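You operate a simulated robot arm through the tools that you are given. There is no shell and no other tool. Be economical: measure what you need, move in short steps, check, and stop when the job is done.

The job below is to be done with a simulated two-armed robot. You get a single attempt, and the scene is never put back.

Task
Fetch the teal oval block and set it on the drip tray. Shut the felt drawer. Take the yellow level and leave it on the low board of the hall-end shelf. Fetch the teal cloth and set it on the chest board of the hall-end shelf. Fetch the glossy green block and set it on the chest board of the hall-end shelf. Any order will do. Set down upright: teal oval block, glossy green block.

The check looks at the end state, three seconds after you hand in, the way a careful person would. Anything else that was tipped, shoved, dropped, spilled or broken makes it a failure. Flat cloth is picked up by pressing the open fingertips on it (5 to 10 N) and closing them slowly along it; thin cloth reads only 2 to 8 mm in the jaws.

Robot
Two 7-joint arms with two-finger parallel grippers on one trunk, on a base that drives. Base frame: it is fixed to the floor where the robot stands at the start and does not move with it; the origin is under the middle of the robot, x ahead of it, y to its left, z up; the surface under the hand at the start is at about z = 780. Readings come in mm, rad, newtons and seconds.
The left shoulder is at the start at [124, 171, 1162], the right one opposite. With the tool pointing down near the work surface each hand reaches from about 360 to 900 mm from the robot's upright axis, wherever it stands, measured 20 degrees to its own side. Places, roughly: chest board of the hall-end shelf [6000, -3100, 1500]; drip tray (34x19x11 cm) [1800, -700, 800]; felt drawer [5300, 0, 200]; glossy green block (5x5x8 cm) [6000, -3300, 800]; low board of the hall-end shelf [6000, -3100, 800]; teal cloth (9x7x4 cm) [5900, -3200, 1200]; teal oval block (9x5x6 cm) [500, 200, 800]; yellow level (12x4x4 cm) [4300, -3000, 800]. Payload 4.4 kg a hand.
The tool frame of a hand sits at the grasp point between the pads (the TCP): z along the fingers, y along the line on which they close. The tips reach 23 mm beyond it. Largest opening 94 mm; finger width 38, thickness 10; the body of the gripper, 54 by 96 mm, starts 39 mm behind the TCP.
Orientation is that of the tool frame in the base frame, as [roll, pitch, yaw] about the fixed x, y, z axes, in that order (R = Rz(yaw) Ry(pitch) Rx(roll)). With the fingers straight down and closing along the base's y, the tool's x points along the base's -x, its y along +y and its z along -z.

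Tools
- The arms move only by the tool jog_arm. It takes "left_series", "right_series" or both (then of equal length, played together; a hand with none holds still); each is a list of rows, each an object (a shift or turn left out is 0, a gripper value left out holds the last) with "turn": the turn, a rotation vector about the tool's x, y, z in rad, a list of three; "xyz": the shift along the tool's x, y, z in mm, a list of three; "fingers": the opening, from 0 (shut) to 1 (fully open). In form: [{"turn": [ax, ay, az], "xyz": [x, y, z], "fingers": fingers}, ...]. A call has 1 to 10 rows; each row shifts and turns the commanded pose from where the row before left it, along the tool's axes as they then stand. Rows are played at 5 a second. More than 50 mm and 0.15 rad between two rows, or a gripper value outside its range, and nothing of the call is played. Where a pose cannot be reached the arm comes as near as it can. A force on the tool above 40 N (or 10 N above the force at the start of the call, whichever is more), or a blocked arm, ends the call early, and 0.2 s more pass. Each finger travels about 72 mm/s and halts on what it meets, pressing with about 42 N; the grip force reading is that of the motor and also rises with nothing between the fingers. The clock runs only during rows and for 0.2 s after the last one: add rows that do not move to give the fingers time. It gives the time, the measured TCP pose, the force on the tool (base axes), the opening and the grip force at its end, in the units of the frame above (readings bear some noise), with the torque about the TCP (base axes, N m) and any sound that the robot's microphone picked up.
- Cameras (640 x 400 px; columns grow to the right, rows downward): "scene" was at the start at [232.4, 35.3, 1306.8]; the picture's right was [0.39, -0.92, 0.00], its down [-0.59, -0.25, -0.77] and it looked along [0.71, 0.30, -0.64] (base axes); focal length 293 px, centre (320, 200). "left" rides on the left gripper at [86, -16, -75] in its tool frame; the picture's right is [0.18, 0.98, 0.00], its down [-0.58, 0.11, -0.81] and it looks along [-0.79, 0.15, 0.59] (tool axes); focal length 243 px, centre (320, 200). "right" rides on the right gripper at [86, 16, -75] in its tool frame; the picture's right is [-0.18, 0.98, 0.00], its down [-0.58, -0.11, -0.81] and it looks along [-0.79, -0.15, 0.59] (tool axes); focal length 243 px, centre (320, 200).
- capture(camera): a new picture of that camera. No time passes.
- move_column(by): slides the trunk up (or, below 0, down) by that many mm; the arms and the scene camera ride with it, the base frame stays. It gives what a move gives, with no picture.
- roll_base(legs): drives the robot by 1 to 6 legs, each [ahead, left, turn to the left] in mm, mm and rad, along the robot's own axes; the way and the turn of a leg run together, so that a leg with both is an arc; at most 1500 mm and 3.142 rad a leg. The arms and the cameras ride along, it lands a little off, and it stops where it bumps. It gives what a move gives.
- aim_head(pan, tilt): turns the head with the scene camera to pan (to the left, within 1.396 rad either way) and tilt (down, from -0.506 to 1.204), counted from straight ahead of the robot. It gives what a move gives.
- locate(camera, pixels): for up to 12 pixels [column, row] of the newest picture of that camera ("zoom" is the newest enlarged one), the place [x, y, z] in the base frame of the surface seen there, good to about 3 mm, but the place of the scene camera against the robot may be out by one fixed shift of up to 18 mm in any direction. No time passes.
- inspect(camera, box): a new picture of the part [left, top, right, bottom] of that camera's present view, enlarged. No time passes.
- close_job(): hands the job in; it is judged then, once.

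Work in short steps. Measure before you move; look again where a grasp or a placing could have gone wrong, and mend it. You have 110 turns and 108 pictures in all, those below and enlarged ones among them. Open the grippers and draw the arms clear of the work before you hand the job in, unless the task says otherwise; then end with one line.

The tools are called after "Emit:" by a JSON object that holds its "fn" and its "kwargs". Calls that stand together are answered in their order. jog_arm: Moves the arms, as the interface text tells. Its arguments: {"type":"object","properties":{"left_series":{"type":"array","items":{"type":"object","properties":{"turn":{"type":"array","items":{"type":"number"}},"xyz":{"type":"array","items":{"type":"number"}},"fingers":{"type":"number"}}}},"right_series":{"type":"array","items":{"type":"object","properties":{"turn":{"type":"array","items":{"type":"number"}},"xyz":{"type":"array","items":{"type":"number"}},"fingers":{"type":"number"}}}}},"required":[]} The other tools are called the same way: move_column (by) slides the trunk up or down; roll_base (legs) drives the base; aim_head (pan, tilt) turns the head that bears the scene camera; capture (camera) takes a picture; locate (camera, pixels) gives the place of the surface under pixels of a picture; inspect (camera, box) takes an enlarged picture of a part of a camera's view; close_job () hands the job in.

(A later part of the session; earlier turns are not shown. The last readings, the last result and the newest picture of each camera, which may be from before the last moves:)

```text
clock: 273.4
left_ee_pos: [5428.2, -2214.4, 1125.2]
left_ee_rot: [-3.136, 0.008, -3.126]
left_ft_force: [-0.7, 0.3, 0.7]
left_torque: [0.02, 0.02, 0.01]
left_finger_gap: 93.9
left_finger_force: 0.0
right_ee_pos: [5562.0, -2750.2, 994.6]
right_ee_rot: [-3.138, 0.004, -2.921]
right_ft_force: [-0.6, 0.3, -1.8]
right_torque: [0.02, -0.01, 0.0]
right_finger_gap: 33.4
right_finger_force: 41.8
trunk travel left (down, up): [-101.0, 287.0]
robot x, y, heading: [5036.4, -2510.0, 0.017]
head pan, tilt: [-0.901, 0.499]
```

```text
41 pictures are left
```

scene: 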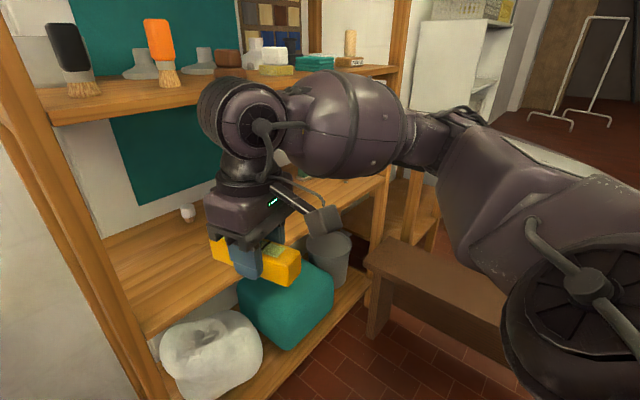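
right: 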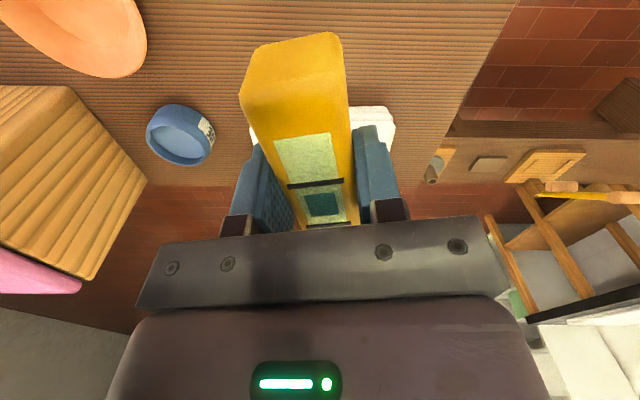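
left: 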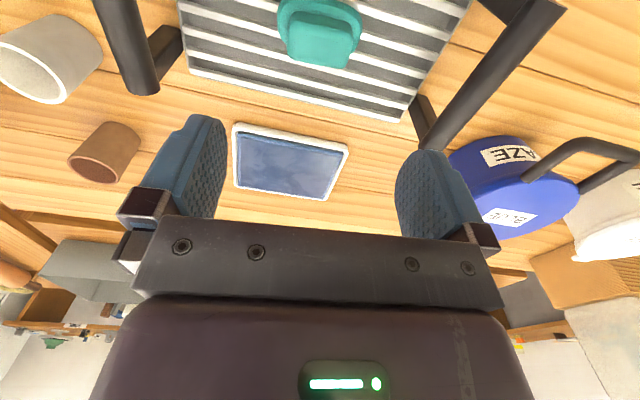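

The right hand with the level is in front of the shelf. I take the wrist picture to see the low board's free area.

Emit:
{"fn": "locate", "kwargs": {"camera": "scene", "pixels": [[160, 285], [188, 212], [375, 255], [470, 335], [372, 335], [140, 330], [315, 62], [385, 70], [60, 120], [200, 300], [275, 215], [355, 185]]}}

Emit:
{"fn": "capture", "kwargs": {"camera": "right"}}

```text
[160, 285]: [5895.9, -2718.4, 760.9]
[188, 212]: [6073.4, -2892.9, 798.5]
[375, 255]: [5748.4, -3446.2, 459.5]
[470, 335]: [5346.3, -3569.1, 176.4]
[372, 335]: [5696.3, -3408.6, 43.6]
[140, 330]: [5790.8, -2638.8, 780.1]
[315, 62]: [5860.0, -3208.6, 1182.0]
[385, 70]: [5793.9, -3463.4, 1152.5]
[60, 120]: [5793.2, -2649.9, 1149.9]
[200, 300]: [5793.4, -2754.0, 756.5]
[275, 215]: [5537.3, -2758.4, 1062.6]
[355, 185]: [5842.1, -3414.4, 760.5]
```

```text
40 pictures are left
```

right: 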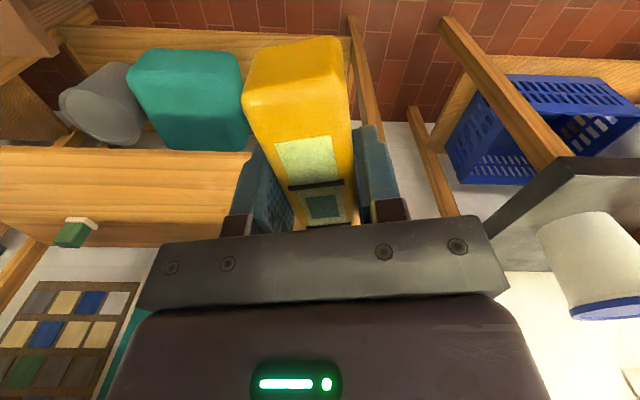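

The low board is mostly free. I measure it, and the green block at (75,232), with the wrist camera.

Emit:
{"fn": "locate", "kwargs": {"camera": "right", "pixels": [[100, 180], [200, 180], [30, 200], [150, 230], [72, 238], [80, 222], [200, 160], [60, 245], [90, 240], [230, 215]]}}

Emit:
{"fn": "inspect", "kwargs": {"camera": "right", "box": [0, 140, 240, 290]}}

```text
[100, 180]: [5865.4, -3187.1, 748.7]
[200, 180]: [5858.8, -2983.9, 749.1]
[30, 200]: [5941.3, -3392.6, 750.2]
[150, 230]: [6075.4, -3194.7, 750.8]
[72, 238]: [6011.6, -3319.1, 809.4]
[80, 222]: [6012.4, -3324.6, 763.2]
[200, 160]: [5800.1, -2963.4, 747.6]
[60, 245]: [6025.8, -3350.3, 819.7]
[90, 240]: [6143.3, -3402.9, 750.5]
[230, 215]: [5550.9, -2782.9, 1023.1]
```

```text
2.67 times, centred on (120, 215) of right
```

zoom: 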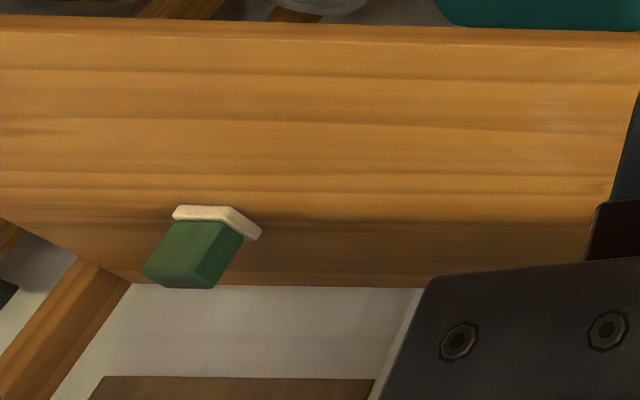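

The board is at z=749. I drive into position, lower the trunk 100 mm and bring the level to entry height outside the shelf.

Emit:
{"fn": "roll_base", "kwargs": {"legs": [[90, -250, -0.017]]}}

Emit:
{"fn": "move_column", "kwargs": {"by": -100}}

Emit:
{"fn": "jog_arm", "kwargs": {"right_series": [{"xyz": [0, 0, 35]}, {"xyz": [0, 0, 35]}, {}]}}

Emit:
{"fn": "aim_head", "kwargs": {"pan": -0.5, "tilt": 0.4}}

Emit:
{"fn": "capture", "kwargs": {"camera": "scene"}}

```text
clock: 276.2
left_ee_pos: [5526.7, -2465.7, 1126.5]
left_ee_rot: [-3.136, 0.007, 3.14]
left_ft_force: [0.3, 0.4, -0.2]
left_torque: [0.03, -0.01, 0.01]
left_finger_gap: 93.9
left_finger_force: 0.0
right_ee_pos: [5652.7, -3004.5, 995.4]
right_ee_rot: [-3.137, 0.004, -2.936]
right_ft_force: [0.2, -0.7, -0.8]
right_torque: [0.0, -0.01, -0.02]
right_finger_gap: 33.5
right_finger_force: 41.8
trunk travel left (down, up): [-101.0, 287.0]
robot x, y, heading: [5125.9, -2755.7, 0.006]
head pan, tilt: [-0.901, 0.499]
```

```text
clock: 277.5
left_ee_pos: [5565.6, -2466.4, 986.9]
left_ee_rot: [-3.135, -0.193, -3.141]
left_ft_force: [0.8, 0.5, 0.6]
left_torque: [-0.01, -0.01, 0.03]
left_finger_gap: 93.8
left_finger_force: 0.0
right_ee_pos: [5658.9, -3005.2, 861.4]
right_ee_rot: [3.121, -0.114, -2.934]
right_ft_force: [0.2, 0.7, 0.3]
right_torque: [-0.01, 0.0, -0.01]
right_finger_gap: 33.5
right_finger_force: 41.8
trunk travel left (down, up): [-1.0, 387.0]
robot x, y, heading: [5127.2, -2754.6, 0.004]
head pan, tilt: [-0.901, 0.499]
```

```text
clock: 278.3
left_ee_pos: [5568.6, -2465.7, 986.6]
left_ee_rot: [-3.134, -0.195, -3.141]
left_ft_force: [-0.4, -0.1, -0.9]
left_torque: [0.0, -0.01, 0.0]
left_finger_gap: 94.2
left_finger_force: 0.1
right_ee_pos: [5658.0, -3007.2, 793.6]
right_ee_rot: [3.119, -0.117, -2.935]
right_ft_force: [-0.2, -0.7, -1.0]
right_torque: [0.01, 0.02, -0.03]
right_finger_gap: 33.4
right_finger_force: 41.6
right hand out of reach, approached as far as the arm can: row 1
trunk travel left (down, up): [-1.0, 387.0]
robot x, y, heading: [5121.9, -2755.9, 0.006]
head pan, tilt: [-0.901, 0.499]
```

```text
clock: 279.2
left_ee_pos: [5565.9, -2464.9, 985.6]
left_ee_rot: [-3.134, -0.197, 3.141]
left_ft_force: [0.0, 0.7, 0.5]
left_torque: [0.0, -0.02, -0.04]
left_finger_gap: 94.0
left_finger_force: 0.1
right_ee_pos: [5658.2, -3007.9, 791.9]
right_ee_rot: [3.117, -0.117, -2.937]
right_ft_force: [0.0, -0.6, -1.4]
right_torque: [-0.02, 0.02, 0.02]
right_finger_gap: 33.4
right_finger_force: 41.9
trunk travel left (down, up): [-1.0, 387.0]
robot x, y, heading: [5131.9, -2757.0, 0.005]
head pan, tilt: [-0.499, 0.4]
```

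```text
38 pictures are left
```

scene: 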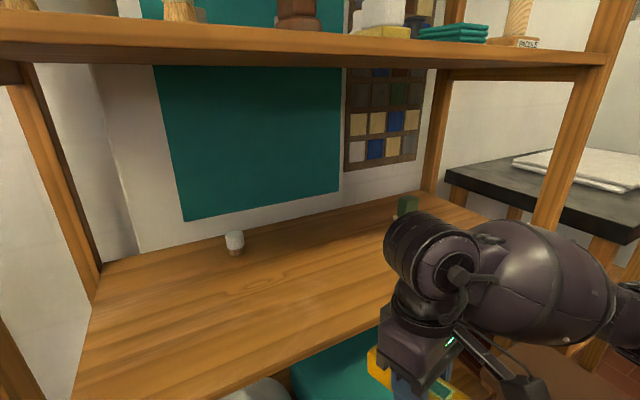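

The column move left the right hand tilted 0.12 rad. I level it and raise it to entry height.

Emit:
{"fn": "jog_arm", "kwargs": {"right_series": [{"turn": [0.024, -0.117, 0], "xyz": [20, 0, -30]}, {"xyz": [0, 0, -20]}, {}, {}]}}

```text
clock: 280.2
left_ee_pos: [5567.1, -2467.0, 986.4]
left_ee_rot: [-3.134, -0.196, -3.139]
left_ft_force: [-0.1, -0.4, -0.1]
left_torque: [-0.01, 0.0, 0.04]
left_finger_gap: 94.1
left_finger_force: 0.1
right_ee_pos: [5666.4, -3020.6, 826.1]
right_ee_rot: [3.126, -0.082, -2.937]
right_ft_force: [0.4, 0.0, -1.9]
right_torque: [-0.03, 0.03, 0.02]
right_finger_gap: 33.3
right_finger_force: 42.2
right hand out of reach, approached as far as the arm can: row 1
trunk travel left (down, up): [-1.0, 387.0]
robot x, y, heading: [5131.3, -2756.3, 0.003]
head pan, tilt: [-0.499, 0.4]
```

The hand was too close in; I extend it forward into the shelf, levelling as it goes.

Emit:
{"fn": "jog_arm", "kwargs": {"right_series": [{"xyz": [-40, 0, -3]}, {"xyz": [-40, 0, 0], "turn": [0.015, -0.08, 0]}, {"xyz": [-40, 0, 0]}, {"xyz": [-40, 0, 0]}, {}]}}

Emit:
{"fn": "capture", "kwargs": {"camera": "scene"}}

```text
clock: 281.4
left_ee_pos: [5566.7, -2467.2, 986.7]
left_ee_rot: [-3.134, -0.195, 3.141]
left_ft_force: [0.7, 0.0, -0.1]
left_torque: [-0.01, 0.06, 0.0]
left_finger_gap: 94.0
left_finger_force: 0.0
right_ee_pos: [5821.0, -2986.8, 821.0]
right_ee_rot: [-3.141, -0.002, -2.938]
right_ft_force: [0.1, -0.3, -1.3]
right_torque: [0.03, -0.04, -0.04]
right_finger_gap: 33.3
right_finger_force: 41.8
trunk travel left (down, up): [-1.0, 387.0]
robot x, y, heading: [5128.4, -2759.8, 0.002]
head pan, tilt: [-0.499, 0.4]
```

```text
37 pictures are left
```

scene: 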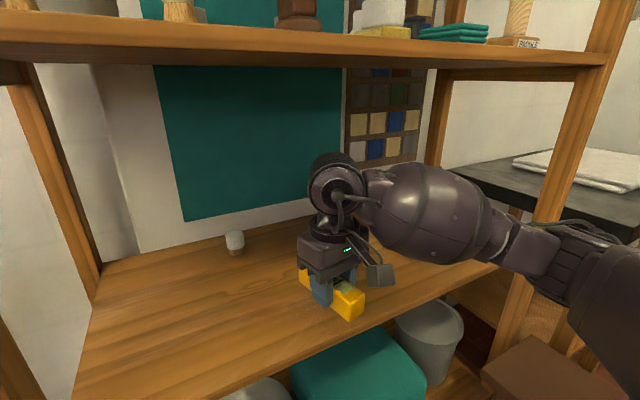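

Level and clear of the board above. I go 75 mm further in and lower.

Emit:
{"fn": "jog_arm", "kwargs": {"right_series": [{"xyz": [-40, 0, 0]}, {"xyz": [-35, 0, 0]}, {"xyz": [0, 0, 25]}, {"xyz": [0, 0, 14]}, {"xyz": [0, 0, 4]}, {}, {"xyz": [0, 0, 2]}, {}]}}

```text
clock: 283.2
left_ee_pos: [5567.3, -2466.3, 985.8]
left_ee_rot: [-3.133, -0.195, -3.141]
left_ft_force: [0.5, -0.7, -1.1]
left_torque: [0.04, -0.03, -0.01]
left_finger_gap: 94.1
left_finger_force: 0.0
right_ee_pos: [5895.6, -2972.2, 778.5]
right_ee_rot: [3.14, 0.0, -2.938]
right_ft_force: [0.4, -0.4, 1.5]
right_torque: [0.04, -0.12, 0.05]
right_finger_gap: 33.7
right_finger_force: 41.9
trunk travel left (down, up): [-1.0, 387.0]
robot x, y, heading: [5125.2, -2759.1, 0.007]
head pan, tilt: [-0.499, 0.4]
```

Contact is just starting. I lower 2 mm more, open, and rise a little to check.

Emit:
{"fn": "jog_arm", "kwargs": {"right_series": [{"xyz": [0, 0, 2]}, {}, {"fingers": 0.6}, {"fingers": 1}, {}, {"xyz": [0, 0, -30]}, {"xyz": [0, 0, -30]}, {}]}}

Emit:
{"fn": "capture", "kwargs": {"camera": "right"}}

```text
clock: 285.0
left_ee_pos: [5566.3, -2467.1, 986.1]
left_ee_rot: [-3.136, -0.195, -3.141]
left_ft_force: [-0.2, 0.1, 1.0]
left_torque: [-0.01, -0.01, 0.0]
left_finger_gap: 94.0
left_finger_force: 0.1
right_ee_pos: [5894.4, -2973.6, 836.2]
right_ee_rot: [3.141, -0.001, -2.938]
right_ft_force: [0.6, -0.3, 0.2]
right_torque: [0.02, 0.01, -0.01]
right_finger_gap: 94.0
right_finger_force: 0.1
trunk travel left (down, up): [-1.0, 387.0]
robot x, y, heading: [5129.0, -2755.1, 0.007]
head pan, tilt: [-0.499, 0.4]
```

```text
36 pictures are left
```

right: 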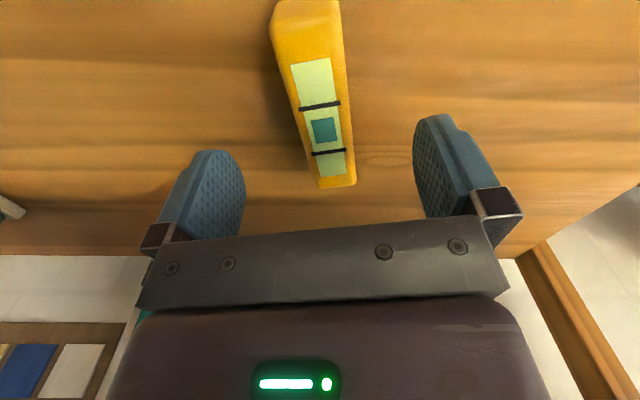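

The level lies flat on the low board. I withdraw the hand and move the base right to reach the green block.

Emit:
{"fn": "jog_arm", "kwargs": {"right_series": [{"xyz": [45, 0, 0]}, {"xyz": [45, 0, 0]}, {"xyz": [45, 0, 0]}, {"xyz": [45, 0, 0]}, {"xyz": [20, 0, 0], "turn": [0, 0, 0.1]}, {"turn": [0, 0, 0.1]}, {}]}}

Emit:
{"fn": "roll_base", "kwargs": {"legs": [[0, -220, 0], [110, 0, 0]]}}

Emit:
{"fn": "capture", "kwargs": {"camera": "right"}}

```text
clock: 286.6
left_ee_pos: [5566.1, -2466.7, 986.1]
left_ee_rot: [-3.135, -0.195, -3.141]
left_ft_force: [0.3, -0.4, -0.4]
left_torque: [0.02, 0.0, 0.0]
left_finger_gap: 94.2
left_finger_force: 0.2
right_ee_pos: [5699.7, -3014.3, 836.0]
right_ee_rot: [3.14, -0.003, -3.14]
right_ft_force: [0.0, -0.7, -0.8]
right_torque: [0.0, 0.02, 0.01]
right_finger_gap: 93.9
right_finger_force: 0.0
trunk travel left (down, up): [-1.0, 387.0]
robot x, y, heading: [5127.1, -2761.9, 0.001]
head pan, tilt: [-0.499, 0.4]
```

```text
clock: 290.0
left_ee_pos: [5679.2, -2687.7, 985.9]
left_ee_rot: [-3.134, -0.196, 3.141]
left_ft_force: [-0.5, 0.5, 0.2]
left_torque: [-0.01, 0.03, 0.0]
left_finger_gap: 94.2
left_finger_force: 0.1
right_ee_pos: [5811.1, -3234.5, 836.0]
right_ee_rot: [-3.141, -0.002, -3.137]
right_ft_force: [-0.5, 0.0, -0.2]
right_torque: [0.0, 0.02, 0.01]
right_finger_gap: 94.3
right_finger_force: 0.1
trunk travel left (down, up): [-1.0, 387.0]
robot x, y, heading: [5237.0, -2974.5, 0.003]
head pan, tilt: [-0.499, 0.4]
```

```text
35 pictures are left
```

right: 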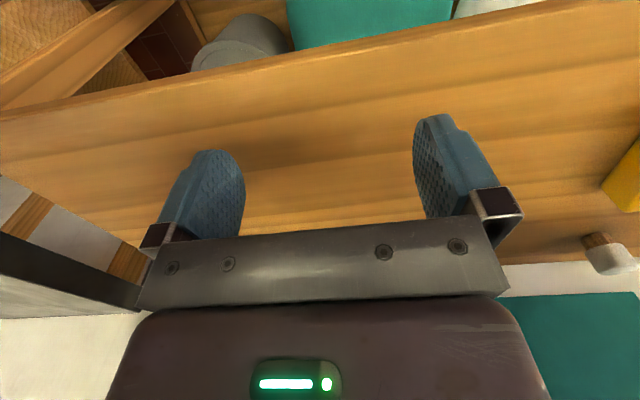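

The block is hidden behind the gripper bar. I look with the head camera.

Emit:
{"fn": "aim_head", "kwargs": {"pan": -0.45, "tilt": 0.3}}

Emit:
{"fn": "capture", "kwargs": {"camera": "scene"}}

```text
clock: 290.6
left_ee_pos: [5678.8, -2687.1, 985.7]
left_ee_rot: [-3.134, -0.195, 3.142]
left_ft_force: [0.5, 0.6, 0.0]
left_torque: [0.01, 0.0, -0.01]
left_finger_gap: 93.8
left_finger_force: 0.1
right_ee_pos: [5811.2, -3234.1, 835.4]
right_ee_rot: [-3.141, -0.002, -3.138]
right_ft_force: [0.1, 0.5, -0.2]
right_torque: [0.01, -0.01, -0.02]
right_finger_gap: 94.0
right_finger_force: 0.1
trunk travel left (down, up): [-1.0, 387.0]
robot x, y, heading: [5241.1, -2975.3, 0.004]
head pan, tilt: [-0.45, 0.3]
```

```text
34 pictures are left
```

scene: 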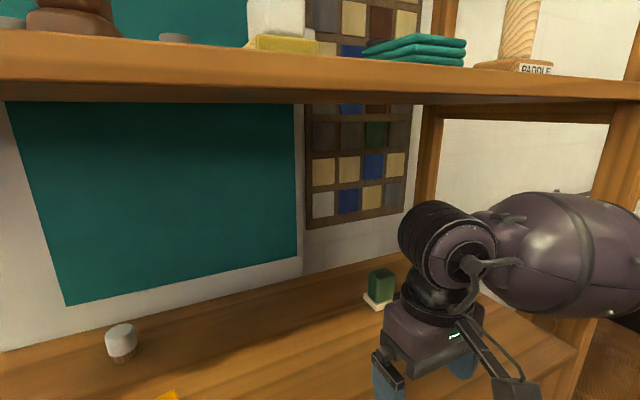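

The green block stands at (380,288), partly visible. I enlarge and measure it.

Emit:
{"fn": "inspect", "kwargs": {"camera": "scene", "box": [340, 250, 420, 320]}}

Emit:
{"fn": "locate", "kwargs": {"camera": "scene", "pixels": [[375, 287], [390, 290], [372, 274], [388, 268], [372, 300], [366, 297], [345, 300], [380, 270], [320, 100], [400, 102], [392, 280]]}}

```text
5.71 times, centred on (380, 285) of scene
```

zoom: 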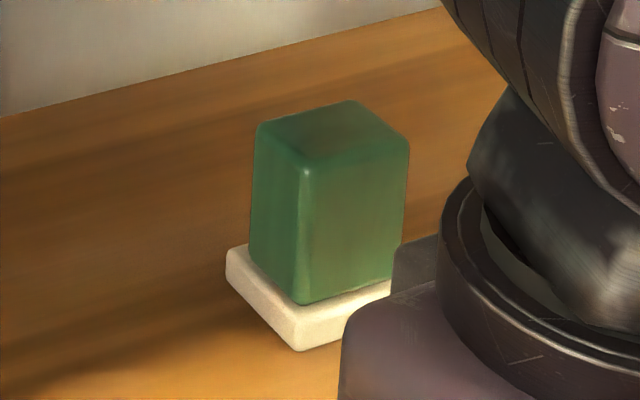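

```text
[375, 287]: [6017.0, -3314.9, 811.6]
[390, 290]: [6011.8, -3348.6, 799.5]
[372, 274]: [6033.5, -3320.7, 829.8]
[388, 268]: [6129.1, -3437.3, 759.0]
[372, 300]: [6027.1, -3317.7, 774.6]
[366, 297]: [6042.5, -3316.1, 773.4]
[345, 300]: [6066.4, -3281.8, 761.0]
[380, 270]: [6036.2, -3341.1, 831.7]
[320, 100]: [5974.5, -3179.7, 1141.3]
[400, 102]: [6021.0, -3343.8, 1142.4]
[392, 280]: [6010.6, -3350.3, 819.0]
```

I get the block's top corners from the enlarged view for its exact pose.

Emit:
{"fn": "locate", "kwargs": {"camera": "zoom", "pixels": [[262, 130], [302, 168], [402, 145], [348, 106], [330, 138], [258, 240], [302, 298], [388, 278], [300, 235], [355, 220], [232, 260], [298, 345]]}}

```text
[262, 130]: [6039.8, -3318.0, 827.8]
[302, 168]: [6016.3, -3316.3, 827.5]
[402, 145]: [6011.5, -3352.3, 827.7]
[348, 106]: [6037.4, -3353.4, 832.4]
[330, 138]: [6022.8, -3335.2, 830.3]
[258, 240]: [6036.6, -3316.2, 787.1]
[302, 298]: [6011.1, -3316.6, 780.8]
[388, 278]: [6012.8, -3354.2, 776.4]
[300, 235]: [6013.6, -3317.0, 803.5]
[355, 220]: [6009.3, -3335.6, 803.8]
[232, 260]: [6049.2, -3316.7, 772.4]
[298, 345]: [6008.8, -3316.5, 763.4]
```

The block is square to the shelf: centre about (6023,-3336), top z≈819. I line up in y at z≈802 and approach along +x with the fingers straddling it.

Emit:
{"fn": "jog_arm", "kwargs": {"right_series": [{"xyz": [0, -34, 0], "fingers": 1}, {"xyz": [0, -34, 0]}, {"xyz": [0, -34, 0]}, {"xyz": [0, 0, 33]}, {"xyz": [-40, 0, 0]}, {"xyz": [-40, 0, 0]}, {}, {}]}}

Emit:
{"fn": "capture", "kwargs": {"camera": "right"}}

```text
clock: 292.4
left_ee_pos: [5678.5, -2686.9, 985.8]
left_ee_rot: [-3.134, -0.196, 3.141]
left_ft_force: [0.5, -0.4, -0.3]
left_torque: [-0.01, -0.01, 0.02]
left_finger_gap: 94.0
left_finger_force: 0.1
right_ee_pos: [5890.5, -3337.7, 802.5]
right_ee_rot: [3.141, -0.002, -3.139]
right_ft_force: [0.6, 0.1, -0.2]
right_torque: [0.0, 0.0, 0.0]
right_finger_gap: 94.1
right_finger_force: 0.1
trunk travel left (down, up): [-1.0, 387.0]
robot x, y, heading: [5243.9, -2978.5, 0.005]
head pan, tilt: [-0.45, 0.3]
```

```text
32 pictures are left
```

right: 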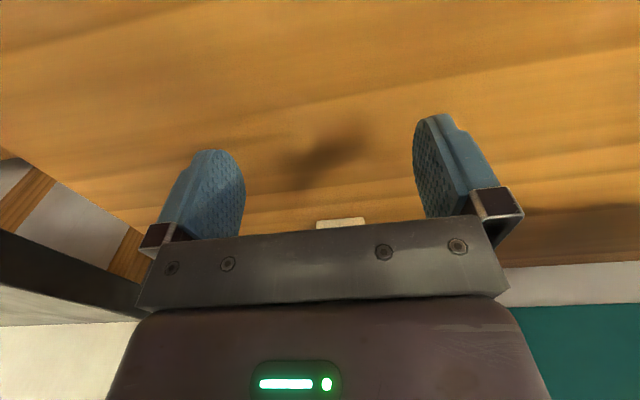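

The block's white base is visible centred between the fingers at (342,222). I advance to x≈6022, close, and lift slightly.

Emit:
{"fn": "jog_arm", "kwargs": {"right_series": [{"xyz": [-40, 1, 0]}, {"xyz": [-40, 1, 0]}, {"xyz": [-35, 1, 0]}, {"xyz": [-17, 0, 0]}, {}, {"fingers": 0.2}, {}, {}, {}, {}]}}

Emit:
{"fn": "capture", "kwargs": {"camera": "right"}}

```text
clock: 294.6
left_ee_pos: [5679.3, -2686.9, 985.3]
left_ee_rot: [-3.136, -0.195, 3.141]
left_ft_force: [-0.7, 0.4, -0.2]
left_torque: [0.02, 0.01, -0.03]
left_finger_gap: 94.0
left_finger_force: 0.1
right_ee_pos: [6023.6, -3334.4, 802.6]
right_ee_rot: [3.141, -0.001, -3.137]
right_ft_force: [-0.3, 0.3, 0.3]
right_torque: [0.02, -0.03, -0.03]
right_finger_gap: 43.3
right_finger_force: 41.5
trunk travel left (down, up): [-1.0, 387.0]
robot x, y, heading: [5243.3, -2979.8, 0.008]
head pan, tilt: [-0.45, 0.3]
```

```text
31 pictures are left
```

right: 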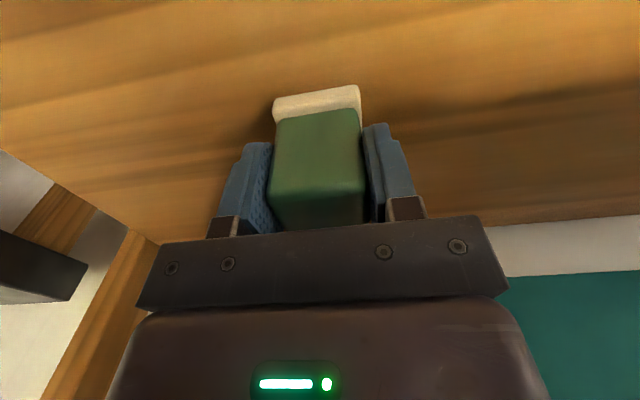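

Gripped (43 mm). I lift 25 mm and draw straight back out of the shelf.

Emit:
{"fn": "jog_arm", "kwargs": {"right_series": [{"xyz": [0, 0, -25]}, {"xyz": [45, 0, 0]}, {"xyz": [45, 0, 0]}, {"xyz": [45, 0, 0]}, {"xyz": [45, 0, 0]}, {"xyz": [45, 0, 0]}, {"xyz": [45, 0, 0]}, {}]}}

Emit:
{"fn": "capture", "kwargs": {"camera": "scene"}}

```text
clock: 296.4
left_ee_pos: [5680.3, -2688.4, 985.1]
left_ee_rot: [-3.136, -0.196, 3.14]
left_ft_force: [-1.3, 0.1, 0.4]
left_torque: [0.04, 0.01, 0.0]
left_finger_gap: 93.8
left_finger_force: 0.1
right_ee_pos: [5759.6, -3339.0, 827.7]
right_ee_rot: [3.138, -0.003, -3.139]
right_ft_force: [-0.5, -0.5, -0.6]
right_torque: [0.04, -0.01, -0.02]
right_finger_gap: 43.2
right_finger_force: 41.8
right hand out of reach, approached as far as the arm can: row 7
trunk travel left (down, up): [-1.0, 387.0]
robot x, y, heading: [5241.9, -2977.4, 0.004]
head pan, tilt: [-0.45, 0.3]
```

```text
30 pictures are left
```

scene: 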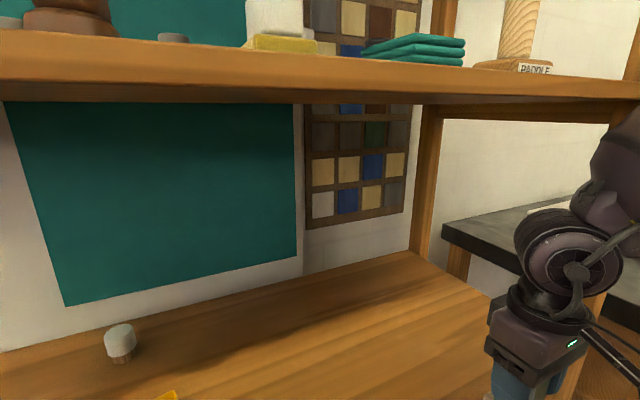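

I back off 120 mm to be clear of the shelf front and raise the trunk fully for the chest board.

Emit:
{"fn": "roll_base", "kwargs": {"legs": [[-120, 0, 0]]}}

Emit:
{"fn": "move_column", "kwargs": {"by": 380}}

Emit:
{"fn": "aim_head", "kwargs": {"pan": -0.3, "tilt": 0.2}}

Emit:
{"fn": "capture", "kwargs": {"camera": "scene"}}

```text
clock: 297.7
left_ee_pos: [5556.9, -2686.8, 986.1]
left_ee_rot: [-3.135, -0.194, 3.141]
left_ft_force: [-0.8, 0.6, 0.0]
left_torque: [-0.01, -0.01, 0.01]
left_finger_gap: 93.9
left_finger_force: 0.1
right_ee_pos: [5638.8, -3337.6, 827.9]
right_ee_rot: [3.141, -0.002, -3.137]
right_ft_force: [0.0, -1.1, -0.9]
right_torque: [-0.01, -0.01, 0.0]
right_finger_gap: 43.5
right_finger_force: 42.1
trunk travel left (down, up): [-1.0, 387.0]
robot x, y, heading: [5121.3, -2980.8, 0.006]
head pan, tilt: [-0.45, 0.3]
```

```text
clock: 301.4
left_ee_pos: [5558.7, -2688.0, 1365.0]
left_ee_rot: [-3.135, -0.195, 3.141]
left_ft_force: [-0.2, -0.3, -0.8]
left_torque: [-0.01, 0.01, 0.02]
left_finger_gap: 94.0
left_finger_force: 0.1
right_ee_pos: [5520.0, -3337.2, 1436.2]
right_ee_rot: [-3.141, 0.621, -3.138]
right_ft_force: [-0.4, -0.5, -0.6]
right_torque: [0.04, -0.01, 0.02]
right_finger_gap: 43.6
right_finger_force: 41.7
trunk travel left (down, up): [-381.0, 7.0]
robot x, y, heading: [5122.2, -2976.0, 0.001]
head pan, tilt: [-0.45, 0.3]
```

```text
clock: 302.1
left_ee_pos: [5556.9, -2687.9, 1365.6]
left_ee_rot: [-3.136, -0.196, 3.141]
left_ft_force: [0.5, 0.6, -0.3]
left_torque: [-0.01, -0.01, 0.02]
left_finger_gap: 93.9
left_finger_force: 0.0
right_ee_pos: [5519.9, -3338.9, 1436.3]
right_ee_rot: [-3.141, 0.622, -3.14]
right_ft_force: [0.2, 0.1, -1.6]
right_torque: [0.0, 0.03, -0.01]
right_finger_gap: 43.8
right_finger_force: 42.1
trunk travel left (down, up): [-381.0, 7.0]
robot x, y, heading: [5119.2, -2976.2, 0.008]
head pan, tilt: [-0.3, 0.201]
```

```text
29 pictures are left
```

scene: 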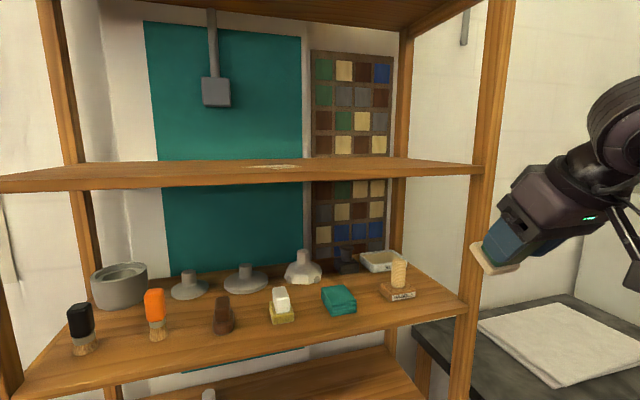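

The chest board at row ~170 is empty, and the teal cloth shows at (338,298). I measure both.

Emit:
{"fn": "locate", "kwargs": {"camera": "scene", "pixels": [[270, 168], [350, 168], [420, 168], [350, 182], [470, 170], [338, 298], [325, 292], [355, 305], [340, 325], [365, 290], [400, 285], [280, 305]]}}

Emit:
{"fn": "inspect", "kwargs": {"camera": "scene", "box": [240, 240, 440, 340]}}

```text
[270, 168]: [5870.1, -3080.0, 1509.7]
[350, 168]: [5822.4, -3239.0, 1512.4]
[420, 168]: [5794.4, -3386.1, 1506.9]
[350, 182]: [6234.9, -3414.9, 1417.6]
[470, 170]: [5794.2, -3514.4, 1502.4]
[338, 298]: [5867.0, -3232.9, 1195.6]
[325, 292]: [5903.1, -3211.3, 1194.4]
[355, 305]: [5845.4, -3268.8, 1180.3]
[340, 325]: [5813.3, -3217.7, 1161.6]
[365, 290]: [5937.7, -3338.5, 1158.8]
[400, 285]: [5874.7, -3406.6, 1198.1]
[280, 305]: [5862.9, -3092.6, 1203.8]
```

```text
3.20 times, centred on (340, 290) of scene
```

zoom: 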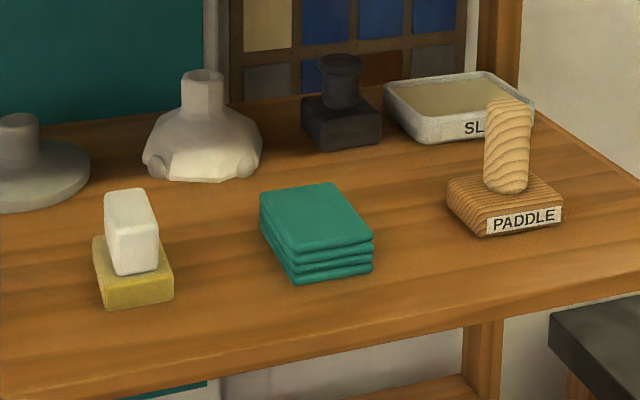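

Chest board surface is about z 1499. I level the hand and raise the block above it, still outside the shelf.

Emit:
{"fn": "jog_arm", "kwargs": {"right_series": [{"turn": [0, 0.13, 0], "xyz": [-25, 0, -25]}, {"turn": [0, 0.13, 0], "xyz": [-20, 0, -30]}, {"turn": [0, 0.13, 0], "xyz": [-15, 0, -30]}, {"turn": [0, 0.13, 0], "xyz": [-10, 0, -35]}, {"turn": [0, 0.1, 0], "xyz": [-5, 0, -35]}, {"xyz": [-10, 0, -20]}, {}]}}

Emit:
{"fn": "capture", "kwargs": {"camera": "scene"}}

```text
clock: 303.6
left_ee_pos: [5557.7, -2686.4, 1366.8]
left_ee_rot: [-3.136, -0.195, 3.141]
left_ft_force: [0.1, 0.2, 0.0]
left_torque: [0.02, -0.02, 0.04]
left_finger_gap: 94.1
left_finger_force: 0.0
right_ee_pos: [5547.2, -3337.9, 1631.2]
right_ee_rot: [-3.141, 0.0, -3.137]
right_ft_force: [0.7, 0.2, -1.1]
right_torque: [0.0, -0.03, 0.0]
right_finger_gap: 43.6
right_finger_force: 41.9
trunk travel left (down, up): [-381.0, 7.0]
robot x, y, heading: [5115.1, -2978.8, 0.005]
head pan, tilt: [-0.3, 0.201]
```

```text
27 pictures are left
```

scene: 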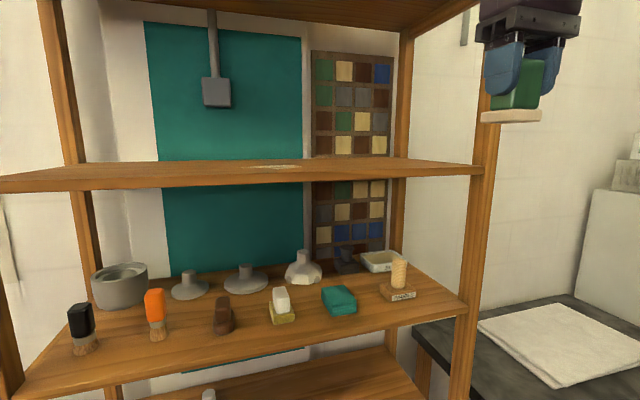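

Level now at z 1631. I measure the top board's underside, and drive 120 mm closer.

Emit:
{"fn": "locate", "kwargs": {"camera": "scene", "pixels": [[300, 12], [350, 20], [200, 5], [300, 172], [230, 178], [400, 172]]}}

Emit:
{"fn": "roll_base", "kwargs": {"legs": [[120, 30, 0]]}}

Emit:
{"fn": "jog_arm", "kwargs": {"right_series": [{"xyz": [0, 0, 25]}, {"xyz": [0, 0, 20]}, {}]}}

```text
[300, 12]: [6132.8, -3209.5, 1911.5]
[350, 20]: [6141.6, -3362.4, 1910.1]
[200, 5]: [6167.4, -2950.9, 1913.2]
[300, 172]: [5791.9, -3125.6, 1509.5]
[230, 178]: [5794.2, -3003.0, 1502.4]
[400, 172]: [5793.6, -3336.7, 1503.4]
```

```text
clock: 304.9
left_ee_pos: [5676.1, -2657.1, 1365.1]
left_ee_rot: [-3.134, -0.195, -3.139]
left_ft_force: [-0.3, 0.2, -0.3]
left_torque: [-0.02, 0.03, -0.02]
left_finger_gap: 94.0
left_finger_force: 0.0
right_ee_pos: [5667.1, -3308.4, 1632.4]
right_ee_rot: [-3.141, 0.002, -3.137]
right_ft_force: [0.3, -0.3, -0.9]
right_torque: [0.02, 0.01, 0.0]
right_finger_gap: 43.6
right_finger_force: 41.9
trunk travel left (down, up): [-381.0, 7.0]
robot x, y, heading: [5236.6, -2946.7, 0.006]
head pan, tilt: [-0.3, 0.201]
```

```text
clock: 305.7
left_ee_pos: [5677.0, -2656.3, 1365.6]
left_ee_rot: [-3.136, -0.195, -3.14]
left_ft_force: [-0.3, -1.1, 0.9]
left_torque: [0.0, -0.03, 0.01]
left_finger_gap: 94.1
left_finger_force: 0.1
right_ee_pos: [5666.3, -3305.3, 1585.0]
right_ee_rot: [3.141, 0.003, -3.136]
right_ft_force: [0.2, 0.6, -0.2]
right_torque: [0.01, -0.01, 0.0]
right_finger_gap: 43.6
right_finger_force: 42.2
trunk travel left (down, up): [-381.0, 7.0]
robot x, y, heading: [5239.4, -2950.2, 0.009]
head pan, tilt: [-0.3, 0.201]
```

The top board is well above (1900). I move the block in over the chest board at 30 mm clearance.

Emit:
{"fn": "jog_arm", "kwargs": {"right_series": [{"xyz": [-45, 0, 0]}, {"xyz": [-45, 0, 0]}, {"xyz": [-45, 0, 0]}, {"xyz": [-45, 0, 0]}, {"xyz": [-40, 0, 0]}, {}, {}]}}

Emit:
{"fn": "aim_head", "kwargs": {"pan": -0.4, "tilt": 0.05}}

Emit:
{"fn": "capture", "kwargs": {"camera": "scene"}}

Emit:
{"fn": "capture", "kwargs": {"camera": "right"}}

```text
clock: 307.3
left_ee_pos: [5675.9, -2656.4, 1366.7]
left_ee_rot: [-3.134, -0.194, -3.139]
left_ft_force: [-0.9, -0.7, 0.4]
left_torque: [0.03, 0.0, -0.01]
left_finger_gap: 94.3
left_finger_force: 0.1
right_ee_pos: [5803.5, -3318.6, 1570.0]
right_ee_rot: [-3.141, 0.004, -3.136]
right_ft_force: [-0.2, 0.7, -1.6]
right_torque: [0.0, 0.0, -0.03]
right_finger_gap: 43.7
right_finger_force: 42.0
right hand out of reach, approached as far as the arm can: row 3, 4, 5
trunk travel left (down, up): [-381.0, 7.0]
robot x, y, heading: [5242.3, -2948.0, 0.006]
head pan, tilt: [-0.3, 0.201]
```

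```text
clock: 308.0
left_ee_pos: [5676.2, -2656.2, 1365.7]
left_ee_rot: [-3.135, -0.196, -3.14]
left_ft_force: [0.2, -0.6, -0.5]
left_torque: [0.01, 0.02, -0.04]
left_finger_gap: 94.0
left_finger_force: 0.1
right_ee_pos: [5802.7, -3319.9, 1570.1]
right_ee_rot: [3.139, 0.002, -3.136]
right_ft_force: [0.3, 1.0, -0.7]
right_torque: [-0.03, 0.01, 0.02]
right_finger_gap: 43.4
right_finger_force: 42.2
trunk travel left (down, up): [-381.0, 7.0]
robot x, y, heading: [5242.5, -2948.5, 0.006]
head pan, tilt: [-0.4, 0.051]
```

```text
26 pictures are left
```

scene: 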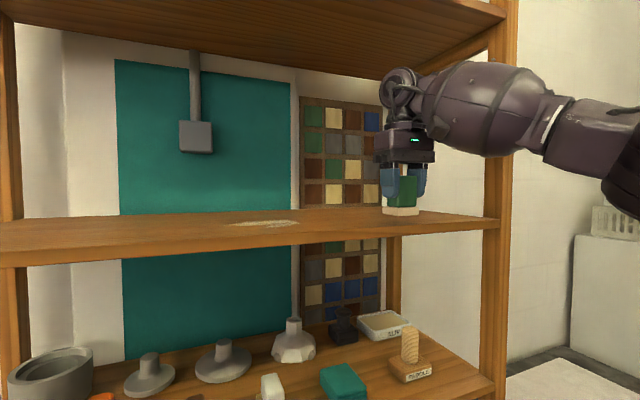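

```text
25 pictures are left
```

right: 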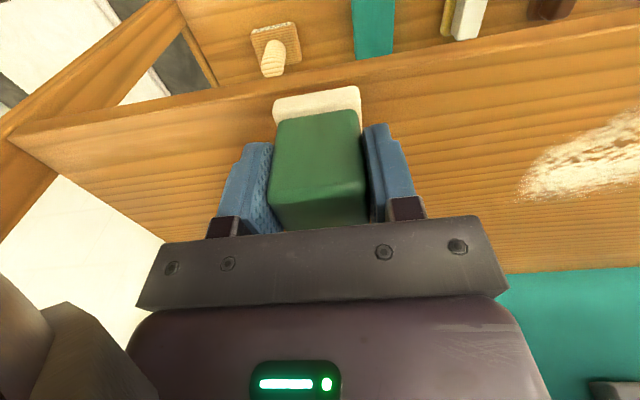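

The right arm is at its reach limit, so the base must go about 90 mm closer. First I pull the left hand back, since it would meet the left post.

Emit:
{"fn": "jog_arm", "kwargs": {"left_series": [{"xyz": [35, -10, 0]}, {"xyz": [35, -10, 0]}, {"xyz": [35, -10, 0]}, {}]}}

```text
clock: 309.0
left_ee_pos: [5575.4, -2685.5, 1385.6]
left_ee_rot: [-3.134, -0.195, -3.138]
left_ft_force: [0.9, -0.1, 0.5]
left_torque: [0.03, 0.0, 0.03]
left_finger_gap: 94.1
left_finger_force: 0.1
right_ee_pos: [5805.3, -3318.2, 1570.3]
right_ee_rot: [3.14, 0.002, -3.136]
right_ft_force: [0.3, -0.5, -1.7]
right_torque: [0.01, -0.02, 0.0]
right_finger_gap: 43.4
right_finger_force: 41.2
trunk travel left (down, up): [-381.0, 7.0]
robot x, y, heading: [5237.6, -2947.5, 0.006]
head pan, tilt: [-0.4, 0.051]
```

Left hand is back by 100 mm. Now I drive 90 mm ahead with the block 17 mm above the board.

Emit:
{"fn": "roll_base", "kwargs": {"legs": [[90, 0, 0]]}}

Emit:
{"fn": "capture", "kwargs": {"camera": "right"}}

Emit:
{"fn": "locate", "kwargs": {"camera": "right", "pixels": [[230, 130], [450, 130], [300, 75], [200, 190]]}}

```text
clock: 310.1
left_ee_pos: [5663.8, -2687.3, 1386.0]
left_ee_rot: [-3.134, -0.197, 3.141]
left_ft_force: [0.3, -0.5, -0.4]
left_torque: [0.03, 0.01, 0.02]
left_finger_gap: 94.2
left_finger_force: 0.1
right_ee_pos: [5892.9, -3319.9, 1569.6]
right_ee_rot: [3.139, 0.002, -3.138]
right_ft_force: [0.4, 0.7, -0.7]
right_torque: [0.03, 0.04, 0.0]
right_finger_gap: 43.6
right_finger_force: 41.9
trunk travel left (down, up): [-381.0, 7.0]
robot x, y, heading: [5327.4, -2946.0, 0.006]
head pan, tilt: [-0.4, 0.051]
```

```text
24 pictures are left
```

right: 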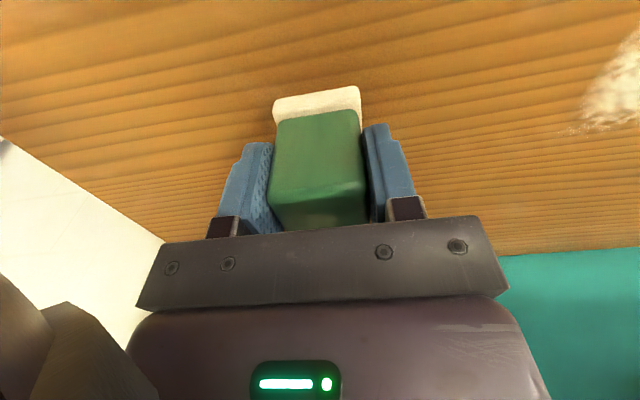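

```text
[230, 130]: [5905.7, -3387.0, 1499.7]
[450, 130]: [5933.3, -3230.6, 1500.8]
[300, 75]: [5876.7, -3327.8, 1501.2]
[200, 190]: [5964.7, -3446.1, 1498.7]
```

The board surface is z=1500. I lower 14 mm and then creep to contact.

Emit:
{"fn": "jog_arm", "kwargs": {"right_series": [{"xyz": [0, 0, 8]}, {"xyz": [0, 0, 5]}, {"xyz": [0, 0, 2]}, {}, {"xyz": [0, 0, 2]}, {}]}}

```text
clock: 311.5
left_ee_pos: [5662.4, -2686.1, 1386.0]
left_ee_rot: [-3.135, -0.194, -3.142]
left_ft_force: [-0.2, 0.8, 0.3]
left_torque: [0.02, 0.04, -0.01]
left_finger_gap: 94.1
left_finger_force: 0.1
right_ee_pos: [5892.1, -3318.5, 1553.3]
right_ee_rot: [3.14, 0.004, -3.138]
right_ft_force: [-0.7, 0.4, 0.2]
right_torque: [0.01, 0.08, -0.02]
right_finger_gap: 43.8
right_finger_force: 41.9
trunk travel left (down, up): [-381.0, 7.0]
robot x, y, heading: [5329.1, -2949.5, 0.007]
head pan, tilt: [-0.4, 0.051]
```

Almost touching. I creep 2 mm more, release, and back straight out with the open fingers.

Emit:
{"fn": "jog_arm", "kwargs": {"right_series": [{"xyz": [0, 0, 1.5]}, {"xyz": [0, 0, 1]}, {}, {"fingers": 0.7}, {"fingers": 1}, {}, {"xyz": [0, 0, -25]}, {"xyz": [0, 0, -25]}, {}]}}

Emit:
{"fn": "capture", "kwargs": {"camera": "right"}}

```text
clock: 313.5
left_ee_pos: [5662.9, -2686.0, 1386.2]
left_ee_rot: [-3.134, -0.196, -3.141]
left_ft_force: [-0.2, 0.5, -0.2]
left_torque: [-0.02, 0.01, 0.0]
left_finger_gap: 93.9
left_finger_force: 0.0
right_ee_pos: [5881.6, -3323.5, 1593.3]
right_ee_rot: [3.139, 0.002, -3.137]
right_ft_force: [-0.5, 0.2, -0.1]
right_torque: [-0.01, 0.01, 0.0]
right_finger_gap: 93.9
right_finger_force: 0.1
right hand out of reach, approached as far as the arm can: row 8
trunk travel left (down, up): [-381.0, 7.0]
robot x, y, heading: [5323.2, -2948.8, -0.002]
head pan, tilt: [-0.4, 0.051]
```

```text
23 pictures are left
```

right: 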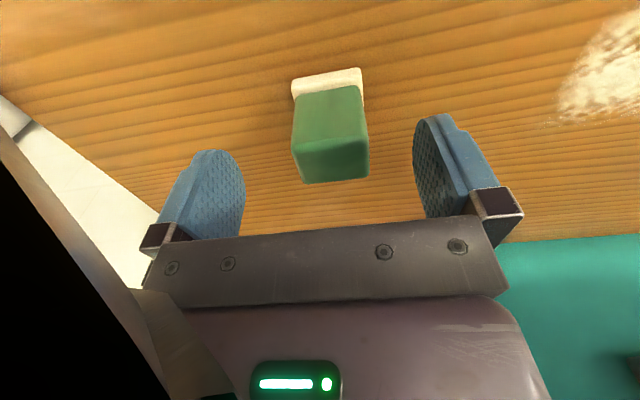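

The green block stands upright on the chest board. I back the base straight out and bring the hand down to the cloth's board height, outside the shelf.

Emit:
{"fn": "roll_base", "kwargs": {"legs": [[-190, 0, 0]]}}

Emit:
{"fn": "jog_arm", "kwargs": {"right_series": [{"xyz": [0, 10, 45]}, {"xyz": [0, 10, 45]}, {"xyz": [0, 10, 45]}, {"xyz": [0, 10, 45]}, {"xyz": [0, 10, 45]}, {"xyz": [0, 10, 45]}, {"xyz": [0, 10, 45]}, {"xyz": [0, 10, 30]}, {}]}}

Emit:
{"fn": "aim_head", "kwargs": {"pan": -0.3, "tilt": 0.25}}

Emit:
{"fn": "capture", "kwargs": {"camera": "scene"}}

```text
clock: 315.1
left_ee_pos: [5474.0, -2686.8, 1384.0]
left_ee_rot: [-3.136, -0.195, 3.141]
left_ft_force: [-0.1, 0.8, -0.1]
left_torque: [0.03, -0.01, 0.0]
left_finger_gap: 93.8
left_finger_force: 0.2
right_ee_pos: [5691.7, -3323.6, 1594.0]
right_ee_rot: [3.141, 0.004, -3.138]
right_ft_force: [-0.6, -0.1, 0.6]
right_torque: [0.03, 0.0, -0.01]
right_finger_gap: 93.7
right_finger_force: 0.0
trunk travel left (down, up): [-381.0, 7.0]
robot x, y, heading: [5139.9, -2948.0, 0.003]
head pan, tilt: [-0.4, 0.051]
```

```text
clock: 317.1
left_ee_pos: [5474.4, -2686.6, 1385.8]
left_ee_rot: [-3.135, -0.195, -3.14]
left_ft_force: [-0.7, 0.4, -0.6]
left_torque: [0.0, 0.02, -0.01]
left_finger_gap: 93.9
left_finger_force: 0.1
right_ee_pos: [5684.5, -3247.9, 1250.6]
right_ee_rot: [3.139, 0.002, -3.137]
right_ft_force: [-0.1, -0.7, -0.4]
right_torque: [-0.02, 0.01, 0.01]
right_finger_gap: 94.1
right_finger_force: 0.1
right hand out of reach, approached as far as the arm can: row 8
trunk travel left (down, up): [-381.0, 7.0]
robot x, y, heading: [5140.5, -2947.4, 0.003]
head pan, tilt: [-0.4, 0.051]
```

```text
clock: 317.8
left_ee_pos: [5474.0, -2687.1, 1386.2]
left_ee_rot: [-3.135, -0.197, 3.141]
left_ft_force: [-0.3, -1.1, -1.3]
left_torque: [0.02, -0.03, -0.02]
left_finger_gap: 94.0
left_finger_force: 0.2
right_ee_pos: [5684.8, -3248.5, 1251.0]
right_ee_rot: [3.139, 0.004, -3.138]
right_ft_force: [0.5, 1.2, -0.1]
right_torque: [-0.01, -0.02, -0.02]
right_finger_gap: 93.8
right_finger_force: 0.0
trunk travel left (down, up): [-381.0, 7.0]
robot x, y, heading: [5137.6, -2949.6, 0.004]
head pan, tilt: [-0.3, 0.25]
```

```text
22 pictures are left
```

scene: 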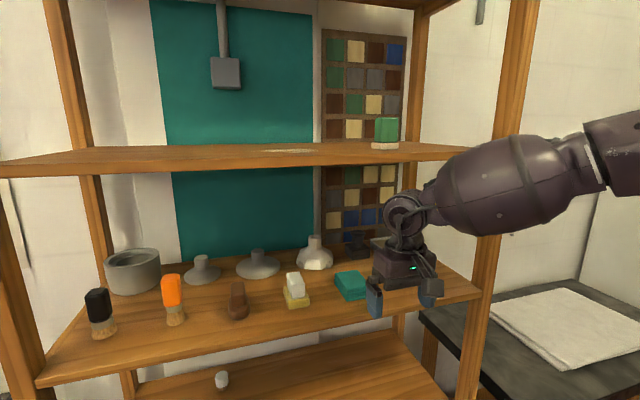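

The cloth is at (350,285). I lower the trunk 100 mm for a better arm posture and measure the cloth stack.

Emit:
{"fn": "move_column", "kwargs": {"by": -100}}

Emit:
{"fn": "inspect", "kwargs": {"camera": "scene", "box": [280, 180, 440, 280]}}

Emit:
{"fn": "capture", "kwargs": {"camera": "right"}}

```text
clock: 319.1
left_ee_pos: [5473.9, -2688.1, 1287.3]
left_ee_rot: [-3.135, -0.194, 3.14]
left_ft_force: [0.5, -0.9, 0.4]
left_torque: [-0.02, -0.02, -0.01]
left_finger_gap: 94.0
left_finger_force: 0.1
right_ee_pos: [5686.3, -3248.9, 1152.9]
right_ee_rot: [3.14, 0.005, -3.14]
right_ft_force: [0.1, -0.7, 0.1]
right_torque: [0.02, 0.0, -0.01]
right_finger_gap: 93.8
right_finger_force: 0.1
trunk travel left (down, up): [-281.0, 107.0]
robot x, y, heading: [5135.2, -2951.5, 0.006]
head pan, tilt: [-0.3, 0.25]
```

```text
4.00 times, centred on (360, 230) of scene
```

zoom: 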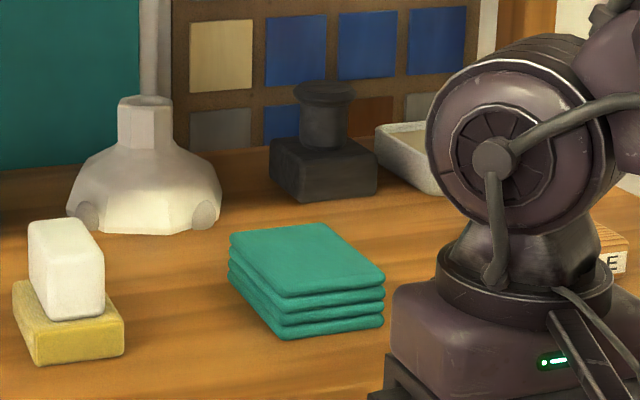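

```text
20 pictures are left
```

right: 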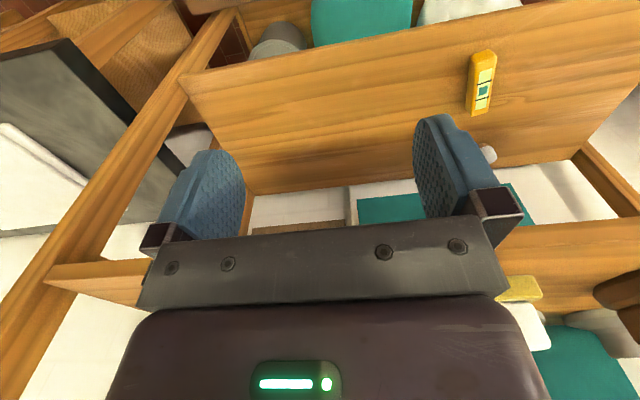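

Level is still lying well on the low board. I measure the cloth corners in the zoom picture.

Emit:
{"fn": "locate", "kwargs": {"camera": "zoom", "pixels": [[235, 240], [320, 228], [285, 293], [380, 278], [305, 260], [280, 335], [380, 322], [232, 285], [330, 345], [120, 330], [610, 265]]}}

```text
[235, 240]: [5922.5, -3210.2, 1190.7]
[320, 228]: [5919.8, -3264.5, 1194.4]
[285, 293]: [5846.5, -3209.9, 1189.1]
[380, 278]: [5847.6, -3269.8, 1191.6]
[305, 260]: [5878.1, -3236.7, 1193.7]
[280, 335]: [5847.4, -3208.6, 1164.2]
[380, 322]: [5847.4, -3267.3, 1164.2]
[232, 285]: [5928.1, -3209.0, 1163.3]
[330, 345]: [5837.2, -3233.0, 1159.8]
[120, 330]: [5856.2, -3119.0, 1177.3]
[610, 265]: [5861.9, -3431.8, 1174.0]
```

The stack spans x 5845–5925, y -3208 to -3270, z 1149–1182. I align at z≈1182 and approach horizontally, stopping midway to check.

Emit:
{"fn": "jog_arm", "kwargs": {"right_series": [{"xyz": [0, 8, -30], "fingers": 1}, {"xyz": [-40, 0, 0]}, {"xyz": [-40, 0, 0]}, {}, {}]}}

Emit:
{"fn": "capture", "kwargs": {"camera": "right"}}

```text
clock: 320.3
left_ee_pos: [5473.7, -2686.2, 1286.2]
left_ee_rot: [-3.136, -0.194, -3.141]
left_ft_force: [-0.3, -0.2, 0.0]
left_torque: [-0.01, 0.0, -0.01]
left_finger_gap: 94.0
left_finger_force: 0.1
right_ee_pos: [5733.2, -3257.5, 1194.3]
right_ee_rot: [3.14, 0.002, -3.136]
right_ft_force: [-0.5, -0.3, -1.0]
right_torque: [-0.01, 0.03, 0.02]
right_finger_gap: 94.2
right_finger_force: 0.1
right hand out of reach, approached as far as the arm can: row 2, 3
trunk travel left (down, up): [-281.0, 107.0]
robot x, y, heading: [5134.8, -2945.7, -0.001]
head pan, tilt: [-0.3, 0.25]
```

```text
19 pictures are left
```

right: 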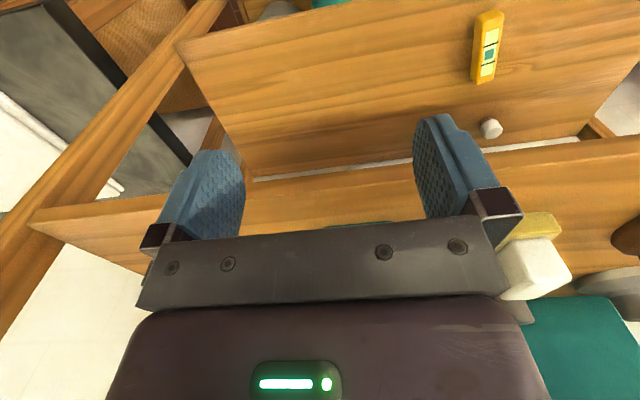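

The arm is limited here, so I use the trunk for height and the base for the approach: trunk down 13 mm, base 17 mm left and 80 mm ahead, then check.

Emit:
{"fn": "move_column", "kwargs": {"by": -13}}

Emit:
{"fn": "roll_base", "kwargs": {"legs": [[70, 17, 0]]}}

Emit:
{"fn": "capture", "kwargs": {"camera": "right"}}

```text
clock: 320.9
left_ee_pos: [5473.0, -2686.7, 1272.9]
left_ee_rot: [-3.133, -0.196, -3.14]
left_ft_force: [-0.8, 0.4, -0.1]
left_torque: [0.01, 0.01, 0.0]
left_finger_gap: 93.8
left_finger_force: 0.1
right_ee_pos: [5732.5, -3258.4, 1180.4]
right_ee_rot: [3.14, 0.005, -3.139]
right_ft_force: [-0.2, -0.6, 0.0]
right_torque: [0.01, -0.06, -0.03]
right_finger_gap: 94.0
right_finger_force: 0.1
trunk travel left (down, up): [-268.0, 120.0]
robot x, y, heading: [5136.5, -2948.5, 0.011]
head pan, tilt: [-0.3, 0.25]
```

```text
clock: 322.0
left_ee_pos: [5546.3, -2670.0, 1272.1]
left_ee_rot: [-3.135, -0.195, -3.141]
left_ft_force: [0.5, -0.4, 0.1]
left_torque: [0.02, 0.01, -0.02]
left_finger_gap: 93.8
left_finger_force: 0.0
right_ee_pos: [5803.1, -3241.2, 1179.8]
right_ee_rot: [3.14, 0.002, -3.139]
right_ft_force: [0.4, 0.9, 0.3]
right_torque: [-0.02, 0.04, 0.03]
right_finger_gap: 94.1
right_finger_force: 0.0
trunk travel left (down, up): [-268.0, 120.0]
robot x, y, heading: [5209.8, -2931.6, 0.006]
head pan, tilt: [-0.3, 0.25]
```

```text
18 pictures are left
```

right: 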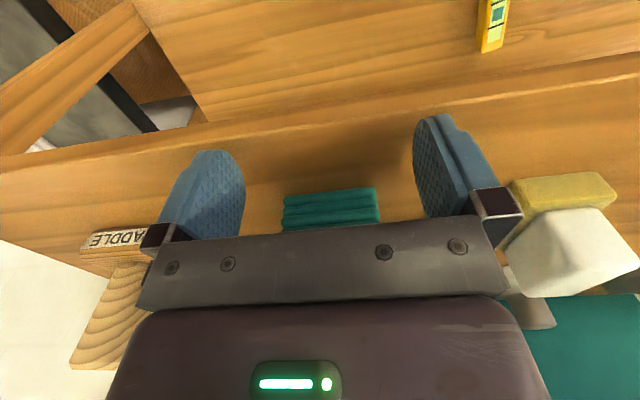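

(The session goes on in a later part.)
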